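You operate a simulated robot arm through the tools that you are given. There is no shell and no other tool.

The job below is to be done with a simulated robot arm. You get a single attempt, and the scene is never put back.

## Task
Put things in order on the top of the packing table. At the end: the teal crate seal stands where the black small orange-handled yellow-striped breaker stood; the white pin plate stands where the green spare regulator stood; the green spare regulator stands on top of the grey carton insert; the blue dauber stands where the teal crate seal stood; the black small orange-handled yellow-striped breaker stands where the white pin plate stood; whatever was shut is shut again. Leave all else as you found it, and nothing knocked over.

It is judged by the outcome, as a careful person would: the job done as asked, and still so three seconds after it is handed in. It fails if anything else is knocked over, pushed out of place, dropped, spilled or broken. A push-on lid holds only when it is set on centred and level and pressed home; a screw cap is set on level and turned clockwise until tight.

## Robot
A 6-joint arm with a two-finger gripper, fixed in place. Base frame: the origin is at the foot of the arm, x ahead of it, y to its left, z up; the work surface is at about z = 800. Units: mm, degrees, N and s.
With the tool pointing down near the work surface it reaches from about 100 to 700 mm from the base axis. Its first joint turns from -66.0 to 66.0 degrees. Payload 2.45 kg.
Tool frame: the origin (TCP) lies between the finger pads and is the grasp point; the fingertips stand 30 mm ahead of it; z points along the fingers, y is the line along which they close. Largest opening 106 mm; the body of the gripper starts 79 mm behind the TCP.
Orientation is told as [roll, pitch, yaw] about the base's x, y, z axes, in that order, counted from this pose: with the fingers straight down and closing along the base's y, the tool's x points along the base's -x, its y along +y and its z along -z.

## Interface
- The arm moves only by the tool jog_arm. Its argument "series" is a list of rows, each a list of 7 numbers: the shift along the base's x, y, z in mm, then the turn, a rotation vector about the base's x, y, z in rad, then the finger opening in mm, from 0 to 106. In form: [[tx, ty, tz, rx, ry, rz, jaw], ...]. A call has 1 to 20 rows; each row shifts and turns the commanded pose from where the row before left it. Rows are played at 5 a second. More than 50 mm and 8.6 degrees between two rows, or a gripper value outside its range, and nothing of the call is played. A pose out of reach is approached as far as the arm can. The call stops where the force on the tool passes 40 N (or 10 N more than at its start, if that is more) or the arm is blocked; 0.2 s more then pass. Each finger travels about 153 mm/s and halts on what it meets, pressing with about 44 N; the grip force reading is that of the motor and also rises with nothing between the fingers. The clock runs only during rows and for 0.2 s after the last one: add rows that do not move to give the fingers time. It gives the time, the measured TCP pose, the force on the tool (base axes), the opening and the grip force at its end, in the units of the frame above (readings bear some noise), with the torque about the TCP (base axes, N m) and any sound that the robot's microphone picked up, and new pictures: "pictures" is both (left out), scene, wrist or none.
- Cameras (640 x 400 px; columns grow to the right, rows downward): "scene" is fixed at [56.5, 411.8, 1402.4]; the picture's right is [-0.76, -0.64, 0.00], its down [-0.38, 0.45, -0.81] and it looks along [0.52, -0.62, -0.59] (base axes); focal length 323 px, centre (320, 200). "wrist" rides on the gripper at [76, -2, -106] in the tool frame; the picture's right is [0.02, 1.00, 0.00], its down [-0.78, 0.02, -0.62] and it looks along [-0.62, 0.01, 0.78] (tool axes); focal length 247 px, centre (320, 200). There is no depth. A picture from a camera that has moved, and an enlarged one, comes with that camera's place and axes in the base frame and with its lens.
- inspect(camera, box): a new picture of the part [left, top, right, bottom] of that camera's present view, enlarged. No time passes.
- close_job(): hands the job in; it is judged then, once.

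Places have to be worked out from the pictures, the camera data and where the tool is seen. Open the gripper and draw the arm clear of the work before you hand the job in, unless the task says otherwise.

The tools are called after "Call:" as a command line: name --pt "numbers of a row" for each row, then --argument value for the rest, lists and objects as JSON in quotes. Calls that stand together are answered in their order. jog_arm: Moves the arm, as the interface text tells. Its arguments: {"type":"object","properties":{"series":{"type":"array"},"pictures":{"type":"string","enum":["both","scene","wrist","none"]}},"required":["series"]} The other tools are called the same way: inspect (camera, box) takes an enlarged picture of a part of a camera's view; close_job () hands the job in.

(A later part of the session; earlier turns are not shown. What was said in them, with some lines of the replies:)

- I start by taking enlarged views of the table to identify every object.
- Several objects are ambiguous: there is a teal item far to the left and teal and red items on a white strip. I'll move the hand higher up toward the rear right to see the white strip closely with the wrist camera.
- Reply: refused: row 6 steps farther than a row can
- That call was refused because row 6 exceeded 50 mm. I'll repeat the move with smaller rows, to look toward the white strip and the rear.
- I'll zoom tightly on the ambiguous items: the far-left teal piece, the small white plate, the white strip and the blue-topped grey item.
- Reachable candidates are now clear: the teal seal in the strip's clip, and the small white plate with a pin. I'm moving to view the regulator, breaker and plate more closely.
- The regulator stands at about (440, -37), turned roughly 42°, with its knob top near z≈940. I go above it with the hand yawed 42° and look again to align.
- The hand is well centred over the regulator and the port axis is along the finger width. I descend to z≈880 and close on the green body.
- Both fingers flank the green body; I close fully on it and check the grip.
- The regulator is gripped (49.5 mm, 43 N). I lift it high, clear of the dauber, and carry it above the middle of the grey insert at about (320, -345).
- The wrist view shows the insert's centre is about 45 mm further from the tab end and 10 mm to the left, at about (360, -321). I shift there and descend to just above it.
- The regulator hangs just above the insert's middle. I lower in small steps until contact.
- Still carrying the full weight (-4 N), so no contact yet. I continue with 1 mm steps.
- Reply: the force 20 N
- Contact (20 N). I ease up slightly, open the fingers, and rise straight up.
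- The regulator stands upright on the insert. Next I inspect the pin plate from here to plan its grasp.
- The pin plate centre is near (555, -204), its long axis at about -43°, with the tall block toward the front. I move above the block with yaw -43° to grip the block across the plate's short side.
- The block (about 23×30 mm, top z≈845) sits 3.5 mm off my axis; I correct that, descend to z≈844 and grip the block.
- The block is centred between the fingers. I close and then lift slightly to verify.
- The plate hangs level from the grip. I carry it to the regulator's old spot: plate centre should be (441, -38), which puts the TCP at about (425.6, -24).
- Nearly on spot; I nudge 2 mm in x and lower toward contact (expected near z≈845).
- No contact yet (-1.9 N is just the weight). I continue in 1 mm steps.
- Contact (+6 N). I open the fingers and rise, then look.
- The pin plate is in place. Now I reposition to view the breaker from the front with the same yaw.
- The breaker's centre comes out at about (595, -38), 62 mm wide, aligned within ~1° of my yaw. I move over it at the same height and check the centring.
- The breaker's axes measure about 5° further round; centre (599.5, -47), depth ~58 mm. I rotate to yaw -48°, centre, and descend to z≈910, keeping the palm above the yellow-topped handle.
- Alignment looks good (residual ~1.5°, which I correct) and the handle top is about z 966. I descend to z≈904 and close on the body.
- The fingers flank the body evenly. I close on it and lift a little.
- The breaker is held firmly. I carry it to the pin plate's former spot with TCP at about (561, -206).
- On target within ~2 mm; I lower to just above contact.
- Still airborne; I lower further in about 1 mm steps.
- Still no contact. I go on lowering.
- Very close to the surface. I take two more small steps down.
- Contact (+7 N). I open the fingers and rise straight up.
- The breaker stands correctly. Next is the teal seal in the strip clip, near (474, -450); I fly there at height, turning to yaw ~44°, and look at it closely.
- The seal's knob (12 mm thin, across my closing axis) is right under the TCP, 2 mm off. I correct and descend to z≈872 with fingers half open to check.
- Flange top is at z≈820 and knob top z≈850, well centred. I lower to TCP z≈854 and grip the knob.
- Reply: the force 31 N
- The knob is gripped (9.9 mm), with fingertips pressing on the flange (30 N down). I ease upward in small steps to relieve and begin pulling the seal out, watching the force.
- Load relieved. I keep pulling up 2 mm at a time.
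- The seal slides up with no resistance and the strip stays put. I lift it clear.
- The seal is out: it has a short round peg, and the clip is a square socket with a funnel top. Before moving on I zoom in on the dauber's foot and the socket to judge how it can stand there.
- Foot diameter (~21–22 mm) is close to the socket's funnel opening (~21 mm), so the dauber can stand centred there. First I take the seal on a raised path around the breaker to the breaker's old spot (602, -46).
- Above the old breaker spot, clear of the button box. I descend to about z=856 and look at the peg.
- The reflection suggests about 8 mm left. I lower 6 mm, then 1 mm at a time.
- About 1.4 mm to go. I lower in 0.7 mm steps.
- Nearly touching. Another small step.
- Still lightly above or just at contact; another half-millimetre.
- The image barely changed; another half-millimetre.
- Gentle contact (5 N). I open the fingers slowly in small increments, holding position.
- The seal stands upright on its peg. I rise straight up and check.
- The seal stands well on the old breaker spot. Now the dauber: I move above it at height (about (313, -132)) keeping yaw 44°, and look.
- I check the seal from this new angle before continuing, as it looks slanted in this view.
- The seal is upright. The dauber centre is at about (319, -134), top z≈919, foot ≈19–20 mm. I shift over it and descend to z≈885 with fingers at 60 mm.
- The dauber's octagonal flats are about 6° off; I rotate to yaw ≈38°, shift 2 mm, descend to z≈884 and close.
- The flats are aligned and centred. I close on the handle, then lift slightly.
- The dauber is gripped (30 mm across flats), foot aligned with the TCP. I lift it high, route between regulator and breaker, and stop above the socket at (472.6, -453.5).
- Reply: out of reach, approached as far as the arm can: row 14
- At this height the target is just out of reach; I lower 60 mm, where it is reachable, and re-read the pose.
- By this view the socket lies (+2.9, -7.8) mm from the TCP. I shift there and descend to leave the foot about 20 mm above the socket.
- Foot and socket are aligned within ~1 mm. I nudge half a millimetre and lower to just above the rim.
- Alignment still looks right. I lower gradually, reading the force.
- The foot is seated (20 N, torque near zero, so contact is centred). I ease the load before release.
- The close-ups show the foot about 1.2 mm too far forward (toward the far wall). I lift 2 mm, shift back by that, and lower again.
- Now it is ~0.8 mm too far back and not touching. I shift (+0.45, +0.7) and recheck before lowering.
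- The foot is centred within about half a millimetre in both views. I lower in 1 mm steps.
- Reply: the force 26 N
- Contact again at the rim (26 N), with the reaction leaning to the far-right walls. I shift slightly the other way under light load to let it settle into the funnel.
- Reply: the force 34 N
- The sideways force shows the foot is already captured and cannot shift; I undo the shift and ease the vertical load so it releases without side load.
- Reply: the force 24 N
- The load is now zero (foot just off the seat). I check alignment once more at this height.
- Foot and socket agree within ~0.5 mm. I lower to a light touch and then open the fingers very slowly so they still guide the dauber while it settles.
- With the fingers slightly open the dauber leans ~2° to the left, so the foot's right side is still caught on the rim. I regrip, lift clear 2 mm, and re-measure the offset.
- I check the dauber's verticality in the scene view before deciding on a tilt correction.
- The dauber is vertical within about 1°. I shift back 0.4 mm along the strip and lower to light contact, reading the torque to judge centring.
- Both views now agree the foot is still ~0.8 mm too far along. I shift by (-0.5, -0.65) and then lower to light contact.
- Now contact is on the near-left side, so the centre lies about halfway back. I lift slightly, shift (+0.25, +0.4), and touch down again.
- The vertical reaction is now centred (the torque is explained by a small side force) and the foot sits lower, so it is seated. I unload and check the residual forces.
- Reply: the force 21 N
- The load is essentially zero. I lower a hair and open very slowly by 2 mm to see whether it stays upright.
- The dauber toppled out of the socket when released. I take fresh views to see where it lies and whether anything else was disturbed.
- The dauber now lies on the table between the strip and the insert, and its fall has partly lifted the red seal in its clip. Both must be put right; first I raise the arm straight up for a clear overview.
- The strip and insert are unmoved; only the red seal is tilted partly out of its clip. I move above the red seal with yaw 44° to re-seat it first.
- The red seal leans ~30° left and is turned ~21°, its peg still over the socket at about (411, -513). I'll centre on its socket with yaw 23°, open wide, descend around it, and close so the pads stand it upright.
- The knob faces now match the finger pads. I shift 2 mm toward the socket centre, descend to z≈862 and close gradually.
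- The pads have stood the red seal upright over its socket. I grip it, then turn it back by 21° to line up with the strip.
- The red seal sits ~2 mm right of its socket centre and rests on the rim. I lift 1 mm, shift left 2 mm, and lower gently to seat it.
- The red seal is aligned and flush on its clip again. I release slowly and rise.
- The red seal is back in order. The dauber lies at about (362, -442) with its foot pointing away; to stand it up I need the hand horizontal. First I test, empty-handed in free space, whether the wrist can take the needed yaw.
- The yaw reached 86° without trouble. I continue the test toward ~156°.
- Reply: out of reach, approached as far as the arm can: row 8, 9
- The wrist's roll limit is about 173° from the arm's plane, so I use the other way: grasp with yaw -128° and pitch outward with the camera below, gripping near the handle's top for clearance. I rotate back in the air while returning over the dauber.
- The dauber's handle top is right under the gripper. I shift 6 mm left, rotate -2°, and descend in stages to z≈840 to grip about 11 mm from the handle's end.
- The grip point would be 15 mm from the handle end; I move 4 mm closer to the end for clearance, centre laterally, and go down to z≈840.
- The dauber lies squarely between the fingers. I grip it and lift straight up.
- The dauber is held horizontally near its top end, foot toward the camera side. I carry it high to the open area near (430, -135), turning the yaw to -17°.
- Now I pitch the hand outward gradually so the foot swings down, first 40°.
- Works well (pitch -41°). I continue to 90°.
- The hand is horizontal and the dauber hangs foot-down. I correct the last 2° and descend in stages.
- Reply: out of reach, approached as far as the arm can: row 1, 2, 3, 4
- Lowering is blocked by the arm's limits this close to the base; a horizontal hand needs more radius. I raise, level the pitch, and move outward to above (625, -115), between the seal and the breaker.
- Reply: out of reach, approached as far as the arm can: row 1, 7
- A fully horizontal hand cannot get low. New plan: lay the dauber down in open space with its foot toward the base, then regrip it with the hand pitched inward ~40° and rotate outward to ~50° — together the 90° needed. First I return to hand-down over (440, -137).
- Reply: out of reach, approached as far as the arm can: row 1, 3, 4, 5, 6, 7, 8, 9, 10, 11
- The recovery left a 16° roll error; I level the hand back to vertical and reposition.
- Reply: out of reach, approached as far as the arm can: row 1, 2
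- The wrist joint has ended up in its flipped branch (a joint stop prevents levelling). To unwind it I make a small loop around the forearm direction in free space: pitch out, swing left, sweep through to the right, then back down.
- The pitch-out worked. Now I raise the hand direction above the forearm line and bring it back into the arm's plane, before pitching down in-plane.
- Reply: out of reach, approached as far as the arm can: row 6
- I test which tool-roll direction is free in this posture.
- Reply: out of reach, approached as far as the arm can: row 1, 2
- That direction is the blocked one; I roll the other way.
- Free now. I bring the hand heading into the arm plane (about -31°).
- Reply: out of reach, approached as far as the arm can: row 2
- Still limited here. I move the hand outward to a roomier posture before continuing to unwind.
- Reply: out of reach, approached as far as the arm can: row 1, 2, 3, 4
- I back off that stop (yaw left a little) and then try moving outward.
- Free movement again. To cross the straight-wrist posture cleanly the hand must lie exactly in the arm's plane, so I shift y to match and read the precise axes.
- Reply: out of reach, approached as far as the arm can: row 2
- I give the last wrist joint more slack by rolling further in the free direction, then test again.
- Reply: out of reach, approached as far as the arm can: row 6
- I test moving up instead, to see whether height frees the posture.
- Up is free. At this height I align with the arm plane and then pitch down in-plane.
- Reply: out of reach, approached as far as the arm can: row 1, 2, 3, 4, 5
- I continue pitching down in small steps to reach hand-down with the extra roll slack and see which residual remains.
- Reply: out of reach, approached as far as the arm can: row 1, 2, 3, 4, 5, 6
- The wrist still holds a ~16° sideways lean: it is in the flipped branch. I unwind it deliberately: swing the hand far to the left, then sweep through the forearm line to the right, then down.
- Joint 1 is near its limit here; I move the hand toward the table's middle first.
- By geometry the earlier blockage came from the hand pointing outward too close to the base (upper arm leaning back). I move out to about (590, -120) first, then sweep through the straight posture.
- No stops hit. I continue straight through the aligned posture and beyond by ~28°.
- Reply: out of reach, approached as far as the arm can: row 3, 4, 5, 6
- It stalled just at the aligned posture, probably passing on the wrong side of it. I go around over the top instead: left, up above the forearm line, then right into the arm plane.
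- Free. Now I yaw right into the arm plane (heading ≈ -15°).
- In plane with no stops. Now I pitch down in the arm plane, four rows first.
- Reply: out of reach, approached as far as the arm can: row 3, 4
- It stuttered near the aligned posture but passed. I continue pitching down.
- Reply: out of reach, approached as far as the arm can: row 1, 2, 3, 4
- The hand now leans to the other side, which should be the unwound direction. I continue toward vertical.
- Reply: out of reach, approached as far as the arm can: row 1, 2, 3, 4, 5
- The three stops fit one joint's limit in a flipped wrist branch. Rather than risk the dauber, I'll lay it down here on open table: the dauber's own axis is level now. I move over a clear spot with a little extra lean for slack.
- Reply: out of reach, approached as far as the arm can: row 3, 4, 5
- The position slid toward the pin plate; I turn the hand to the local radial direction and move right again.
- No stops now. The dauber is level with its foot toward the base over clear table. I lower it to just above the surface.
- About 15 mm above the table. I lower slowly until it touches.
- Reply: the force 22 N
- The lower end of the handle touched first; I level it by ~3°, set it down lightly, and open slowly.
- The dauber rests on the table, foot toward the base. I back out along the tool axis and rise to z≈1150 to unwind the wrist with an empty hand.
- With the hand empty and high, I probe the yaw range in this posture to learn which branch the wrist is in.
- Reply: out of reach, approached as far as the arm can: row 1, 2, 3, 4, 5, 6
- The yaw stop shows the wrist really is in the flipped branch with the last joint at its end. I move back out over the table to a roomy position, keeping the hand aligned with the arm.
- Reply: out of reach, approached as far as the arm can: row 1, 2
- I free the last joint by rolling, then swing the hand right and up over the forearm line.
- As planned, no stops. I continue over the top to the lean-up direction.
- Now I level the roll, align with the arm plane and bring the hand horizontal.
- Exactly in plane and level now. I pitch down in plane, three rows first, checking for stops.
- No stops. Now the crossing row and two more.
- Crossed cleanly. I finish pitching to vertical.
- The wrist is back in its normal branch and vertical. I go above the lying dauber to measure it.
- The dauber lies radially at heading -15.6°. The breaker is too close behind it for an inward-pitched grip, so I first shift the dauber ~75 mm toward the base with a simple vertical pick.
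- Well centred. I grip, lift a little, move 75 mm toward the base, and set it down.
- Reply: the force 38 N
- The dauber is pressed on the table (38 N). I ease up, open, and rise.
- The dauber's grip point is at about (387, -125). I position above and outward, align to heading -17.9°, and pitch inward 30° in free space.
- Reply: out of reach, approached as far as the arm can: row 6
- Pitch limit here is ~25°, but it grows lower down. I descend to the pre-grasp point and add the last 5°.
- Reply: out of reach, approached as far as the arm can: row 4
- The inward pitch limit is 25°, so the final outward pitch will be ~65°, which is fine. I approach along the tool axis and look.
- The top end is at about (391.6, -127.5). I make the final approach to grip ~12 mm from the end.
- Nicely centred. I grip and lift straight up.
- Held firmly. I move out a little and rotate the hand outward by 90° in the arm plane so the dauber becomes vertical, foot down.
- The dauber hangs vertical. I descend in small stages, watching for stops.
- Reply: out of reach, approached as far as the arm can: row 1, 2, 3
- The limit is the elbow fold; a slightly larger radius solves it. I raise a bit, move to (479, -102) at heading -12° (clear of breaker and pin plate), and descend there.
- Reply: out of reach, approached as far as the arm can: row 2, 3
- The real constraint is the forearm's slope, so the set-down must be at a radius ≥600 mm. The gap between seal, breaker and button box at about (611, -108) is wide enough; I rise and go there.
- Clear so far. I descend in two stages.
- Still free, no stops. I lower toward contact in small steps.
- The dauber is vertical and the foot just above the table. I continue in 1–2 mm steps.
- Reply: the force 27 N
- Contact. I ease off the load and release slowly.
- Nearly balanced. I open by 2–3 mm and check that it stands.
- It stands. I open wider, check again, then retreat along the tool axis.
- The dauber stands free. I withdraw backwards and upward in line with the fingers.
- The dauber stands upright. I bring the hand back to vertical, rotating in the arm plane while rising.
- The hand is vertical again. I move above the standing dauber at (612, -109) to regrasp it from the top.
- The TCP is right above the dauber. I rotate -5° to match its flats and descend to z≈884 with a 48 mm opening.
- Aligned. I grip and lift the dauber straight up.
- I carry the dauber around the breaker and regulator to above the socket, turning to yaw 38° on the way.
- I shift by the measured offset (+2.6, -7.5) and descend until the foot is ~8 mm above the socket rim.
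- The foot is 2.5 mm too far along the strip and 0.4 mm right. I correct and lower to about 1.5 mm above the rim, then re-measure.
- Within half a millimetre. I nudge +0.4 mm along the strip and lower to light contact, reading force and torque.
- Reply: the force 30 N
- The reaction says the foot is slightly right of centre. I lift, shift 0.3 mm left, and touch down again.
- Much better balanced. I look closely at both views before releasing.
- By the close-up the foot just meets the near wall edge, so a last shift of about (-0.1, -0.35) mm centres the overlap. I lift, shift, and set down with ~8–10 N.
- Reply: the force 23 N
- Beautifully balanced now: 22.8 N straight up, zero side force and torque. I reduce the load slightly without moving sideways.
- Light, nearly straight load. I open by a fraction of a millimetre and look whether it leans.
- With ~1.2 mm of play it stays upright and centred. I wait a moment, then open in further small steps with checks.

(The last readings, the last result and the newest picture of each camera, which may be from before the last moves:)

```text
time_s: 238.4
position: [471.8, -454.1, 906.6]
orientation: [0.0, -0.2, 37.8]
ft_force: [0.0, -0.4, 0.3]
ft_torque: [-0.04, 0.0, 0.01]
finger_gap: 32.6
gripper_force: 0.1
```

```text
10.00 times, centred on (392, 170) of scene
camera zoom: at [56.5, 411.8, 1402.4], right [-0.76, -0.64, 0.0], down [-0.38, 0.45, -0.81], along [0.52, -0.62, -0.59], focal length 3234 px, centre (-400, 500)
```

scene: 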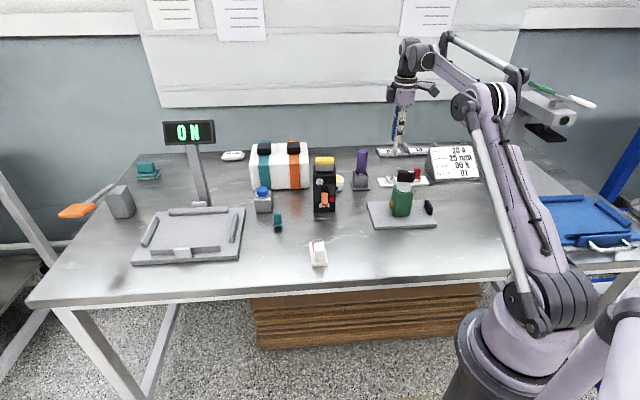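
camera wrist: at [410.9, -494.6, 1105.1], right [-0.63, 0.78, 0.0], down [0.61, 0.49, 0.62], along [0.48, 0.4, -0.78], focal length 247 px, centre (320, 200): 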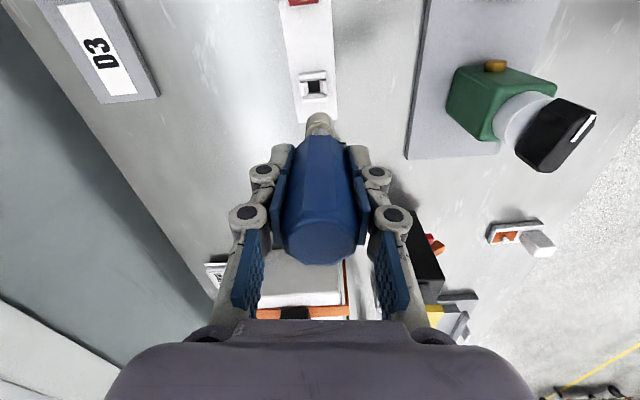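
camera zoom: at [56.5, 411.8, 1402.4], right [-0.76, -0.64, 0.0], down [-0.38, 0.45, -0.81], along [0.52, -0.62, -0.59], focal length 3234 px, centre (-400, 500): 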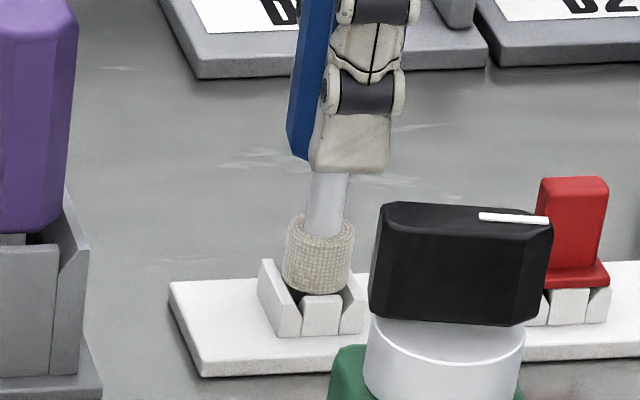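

It stands on the socket without touching the fingers. I open further in slow steps.

Call:
jog_arm --pt "0 0 0 0 0 0 33.5" --pt "0 0 0 0 0 0 35" --pt "0 0 0 0 0 0 38" --pt "0 0 0 0 0 0 42" --pt "0 0 0 0 0 0 48" --pt "0 0 0 0 0 0 54" --pt "0 0 0 0 0 0 60" --pt "0 0 0 0 0 0 60" --pictures "none"

Call:
inspect --camera "wrist" --box '[240, 80, 400, 280]'

Call:
inspect --camera "scene" --box '[382, 150, 402, 190]'

```text
time_s: 240.2
position: [471.8, -454.3, 905.8]
orientation: [0.0, -0.3, 37.9]
ft_force: [-0.6, -0.2, 0.3]
ft_torque: [-0.01, 0.0, -0.02]
finger_gap: 60.0
gripper_force: 0.0
```

```text
2.00 times, centred on (320, 180) of wrist
camera zoom: at [412.0, -502.7, 1013.5], right [-0.63, 0.78, 0.0], down [0.61, 0.49, 0.62], along [0.48, 0.4, -0.78], focal length 494 px, centre (320, 240)
```

zoom: 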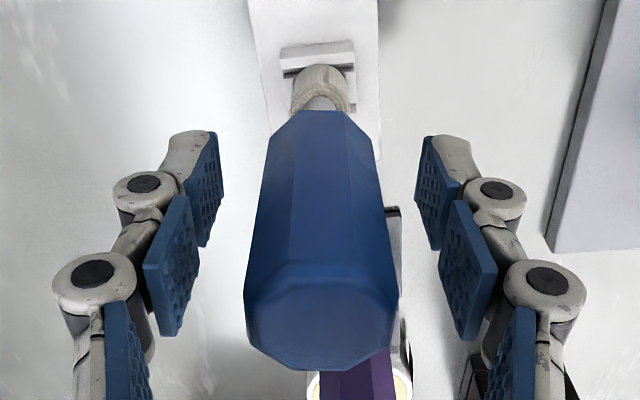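

```text
10.00 times, centred on (392, 170) of scene
camera zoom: at [56.5, 411.8, 1402.4], right [-0.76, -0.64, 0.0], down [-0.38, 0.45, -0.81], along [0.52, -0.62, -0.59], focal length 3234 px, centre (-400, 500)
```

zoom: 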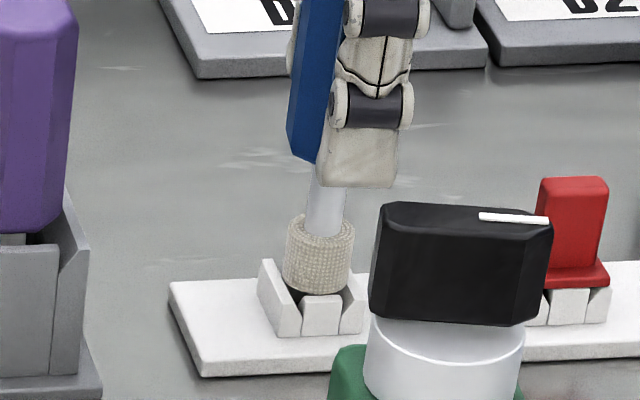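

The dauber stands on its own. I rise slowly straight up and then draw clear.

Call:
jog_arm --pt "0 0 5 0 0 0 60" --pt "0 0 12 0 0 0 60" --pt "0 0 18 0 0 0 60" --pt "0 0 20 0 0 0 60" --pt "0 0 20 0 0 0 60" --pt "0 0 15 0 0 0 60" --pt "0 0 0 0 0 0 60"

Call:
inspect --camera "scene" --box '[360, 140, 440, 220]'

Call:
inspect --camera "wrist" --box '[240, 40, 400, 160]'

```text
time_s: 241.8
position: [471.6, -453.4, 996.2]
orientation: [0.1, -0.2, 38.0]
ft_force: [0.2, 1.0, -0.4]
ft_torque: [0.03, -0.03, -0.02]
finger_gap: 59.9
gripper_force: 0.2
camera wrist: at [412.5, -502.4, 1102.7], right [-0.63, 0.78, 0.0], down [0.61, 0.49, 0.62], along [0.48, 0.4, -0.78], focal length 247 px, centre (320, 200)
```

scene: 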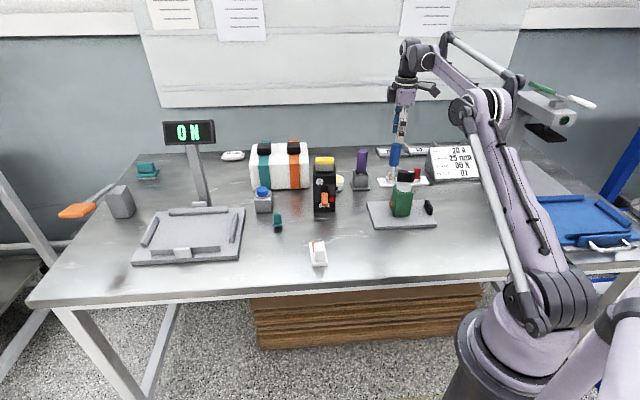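
wrist: 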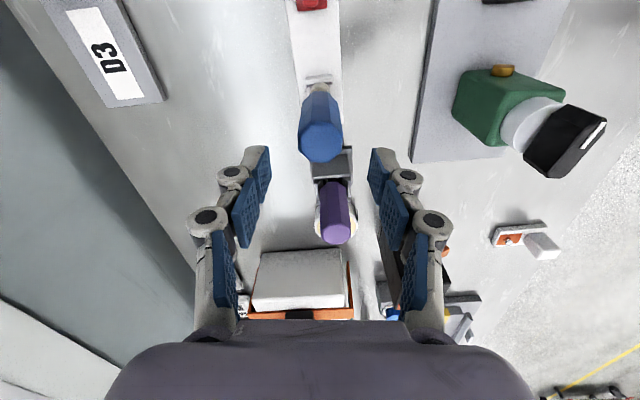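

```text
5.00 times, centred on (400, 180) of scene
camera zoom: at [56.5, 411.8, 1402.4], right [-0.76, -0.64, 0.0], down [-0.38, 0.45, -0.81], along [0.52, -0.62, -0.59], focal length 1617 px, centre (-80, 300)
```

zoom: 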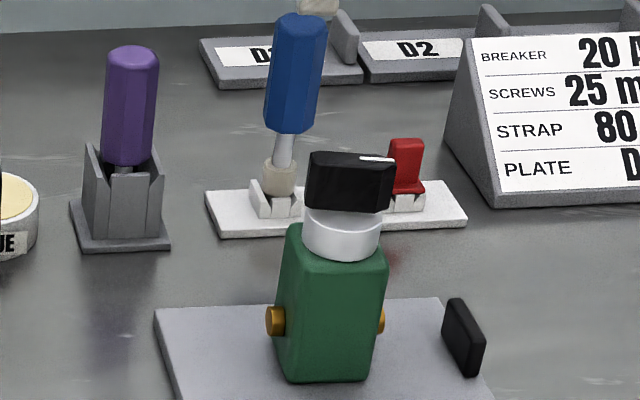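

```text
3.33 times, centred on (320, 100) of wrist
camera zoom: at [412.5, -502.4, 1102.7], right [-0.63, 0.78, 0.0], down [0.61, 0.49, 0.62], along [0.48, 0.4, -0.78], focal length 823 px, centre (320, 533)
```

zoom: 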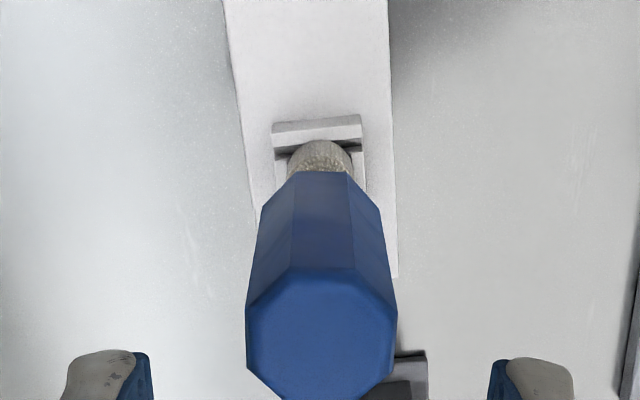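

Everything stands. I raise further and draw the arm back toward its starting position, well clear.

Call:
jog_arm --pt "0 0 20 0 0 0 60" --pt "-15 20 15 0 0 0 60" --pt "-15 35 15 0 0 0 60" --pt "-15 42 10 0 0 0 60" --pt "-15 42 10 0 0 0 60" --pt "-15 42 10 0 0 0 60" --pt "-15 42 10 0 0 0 60" --pt "-15 42 5 0 0 0 60" --pt "-15 42 0 0 0 0 60" --pt "-15 42 0 0 0 0 60" --pt "0 0 0 0 0 0 80" --pt "0 0 0 0 0 0 100"

Call:
inspect --camera "scene" --box '[360, 130, 460, 240]'

Call:
inspect --camera "scene" --box '[230, 130, 370, 280]'

Call:
inspect --camera "scene" --box '[380, 130, 440, 200]'

```text
time_s: 244.4
position: [336.1, -105.9, 1090.7]
orientation: [0.1, -0.2, 37.8]
ft_force: [0.5, -0.4, 0.5]
ft_torque: [0.0, -0.01, -0.03]
finger_gap: 99.9
gripper_force: 0.0
camera wrist: at [276.3, -154.5, 1197.1], right [-0.63, 0.78, 0.0], down [0.61, 0.49, 0.62], along [0.48, 0.39, -0.78], focal length 247 px, centre (320, 200)
```

scene: 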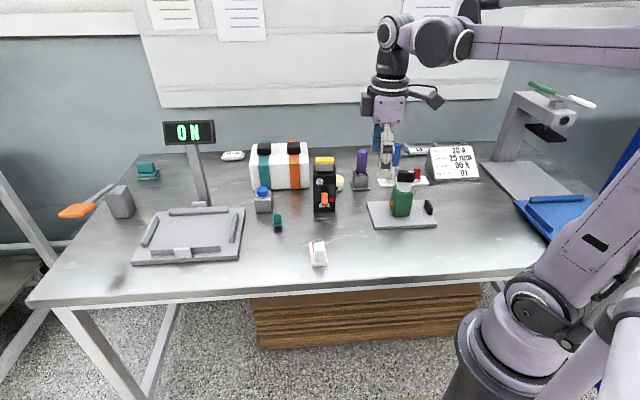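
wrist: 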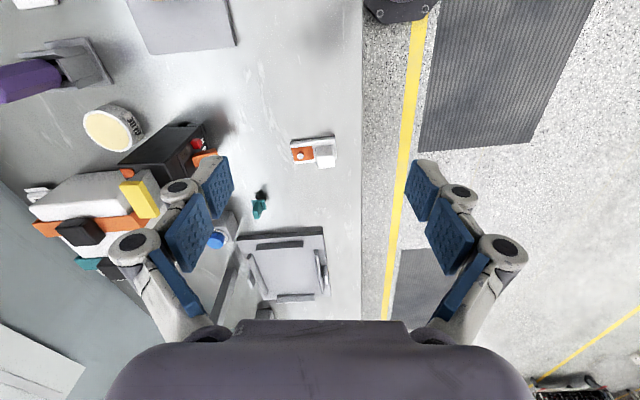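

```text
3.64 times, centred on (410, 185) of scene
camera zoom: at [56.4, 411.9, 1402.4], right [-0.76, -0.64, 0.0], down [-0.38, 0.45, -0.81], along [0.52, -0.62, -0.59], focal length 1176 px, centre (-7, 254)
```

zoom: 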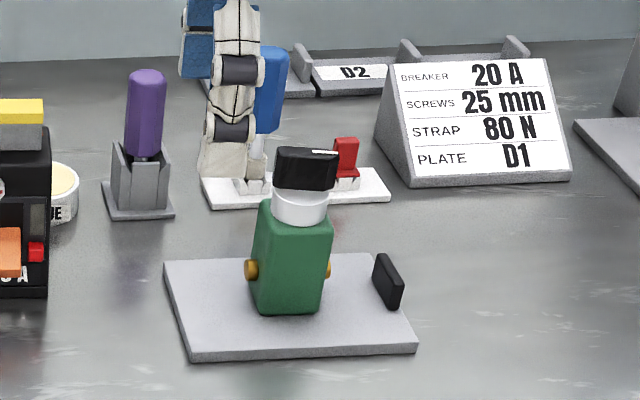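

```text
2.67 times, centred on (300, 205) of scene
camera zoom: at [56.4, 411.9, 1402.4], right [-0.76, -0.64, 0.0], down [-0.38, 0.45, -0.81], along [0.52, -0.62, -0.59], focal length 862 px, centre (373, 187)
```

zoom: 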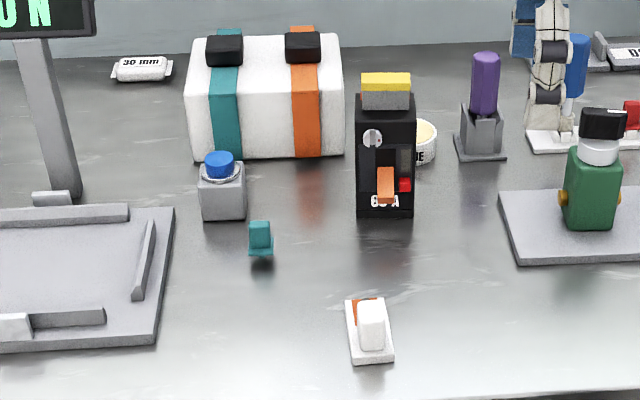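

```text
5.71 times, centred on (410, 165) of scene
camera zoom: at [56.4, 411.9, 1402.4], right [-0.76, -0.64, 0.0], down [-0.38, 0.45, -0.81], along [0.52, -0.62, -0.59], focal length 1848 px, centre (-194, 400)
```

zoom: 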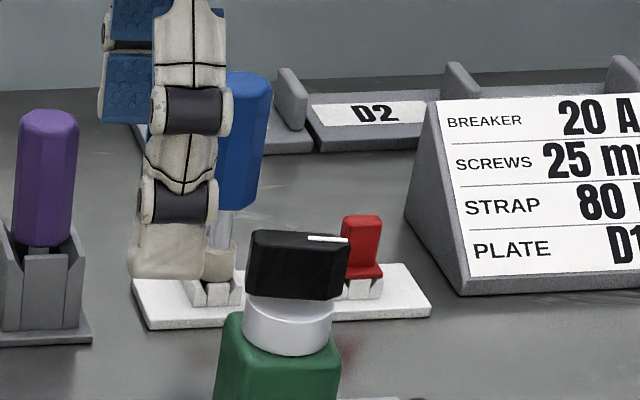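

I move the hand a bit further aside for an unobstructed final check of the dauber and the rest.

Call:
jog_arm --pt "-5 40 0 0 0 0 106" --pt "-5 40 0 0 0 0 106" --pt "0 30 0 0 0 0 106" --pt "0 0 0 0 0 0 106" --pt "0 0 0 0 0 0 106" --pt "0 0 0 0 0 0 106" --pt "0 0 0 0 0 0 106" --pt "0 0 0 0 0 0 106" --pt "0 0 0 0 0 0 106" --pictures "scene"

Call:
inspect --camera "scene" --box '[350, 130, 450, 240]'

Call:
inspect --camera "scene" --box '[375, 140, 435, 195]'

```text
time_s: 246.4
position: [326.8, 3.0, 1089.7]
orientation: [0.0, -0.2, 38.0]
ft_force: [-0.5, -0.7, -0.2]
ft_torque: [-0.01, -0.01, 0.01]
finger_gap: 105.8
gripper_force: 0.1
```

scene: 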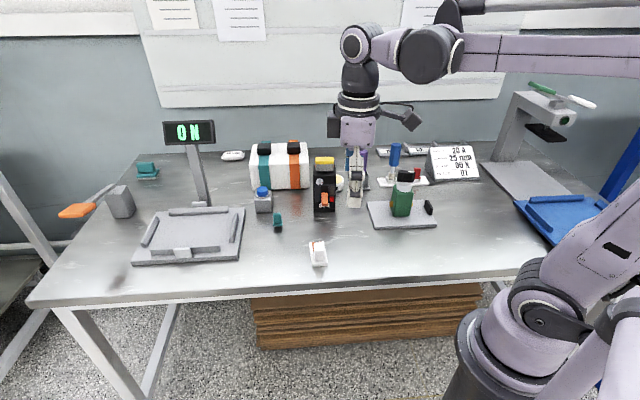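

```text
3.64 times, centred on (400, 185) of scene
camera zoom: at [56.5, 411.8, 1402.4], right [-0.76, -0.64, 0.0], down [-0.38, 0.45, -0.81], along [0.52, -0.62, -0.59], focal length 1176 px, centre (29, 254)
```

zoom: 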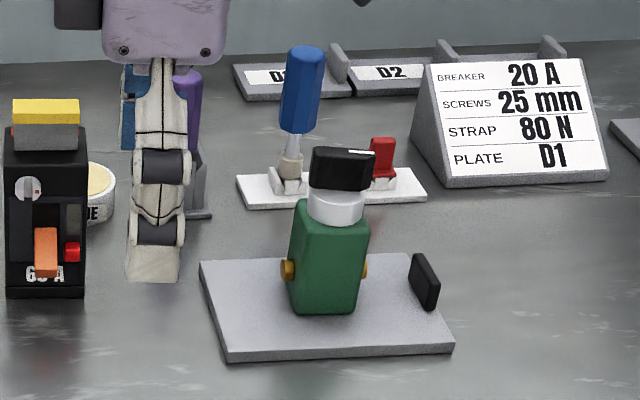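

```text
7.27 times, centred on (405, 168) of scene
camera zoom: at [56.5, 411.8, 1402.4], right [-0.76, -0.64, 0.0], down [-0.38, 0.45, -0.81], along [0.52, -0.62, -0.59], focal length 2352 px, centre (-298, 436)
```

zoom: 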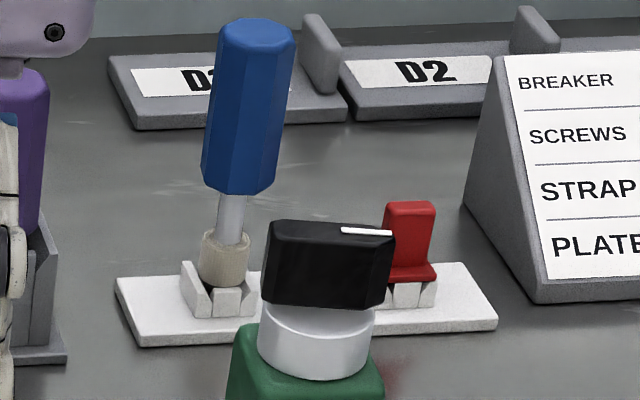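

The dauber, seal, breaker, pin plate and regulator all stand in their assigned places. The red seal is back in its clip, and the arm is clear with the gripper open. I hand the job in.

Call:
close_job

```text
The job is handed in.
```

I handed the job in with all five objects standing in their assigned places, but the dauber is only balanced on its spot. It also fell over once along the way.

| Object | Where it stands now |
|---|---|
| Teal crate seal | Breaker's old spot, upright on its short peg |
| White pin plate | Regulator's old spot |
| Green regulator | On the grey carton insert, near the middle |
| Black breaker | Pin plate's old spot |
| Blue dauber | On the empty white socket that held the teal seal |

- **Which objects I took:** I used the teal seal from the white strip; the other teal object, at the far left of the table, is out of the arm's reach. I took the small white plate with the pin as the pin plate.
- **Dauber:** Its foot is about as wide as the socket's opening, so it rests on the rim instead of sitting down inside. It stayed upright for the roughly eight seconds between letting go and the last picture.
- **What went wrong:** On my first try the dauber toppled out of the socket and knocked the red seal partly out of its clip. I put the red seal back upright and lined up with the strip, then picked the dauber up and placed it again. In the final pictures, the strip, insert and other nearby objects look unmoved.
- **Lids and caps:** I found nothing shut that needed opening, so there was nothing to close again.

The arm is clear of the table and the gripper is open.
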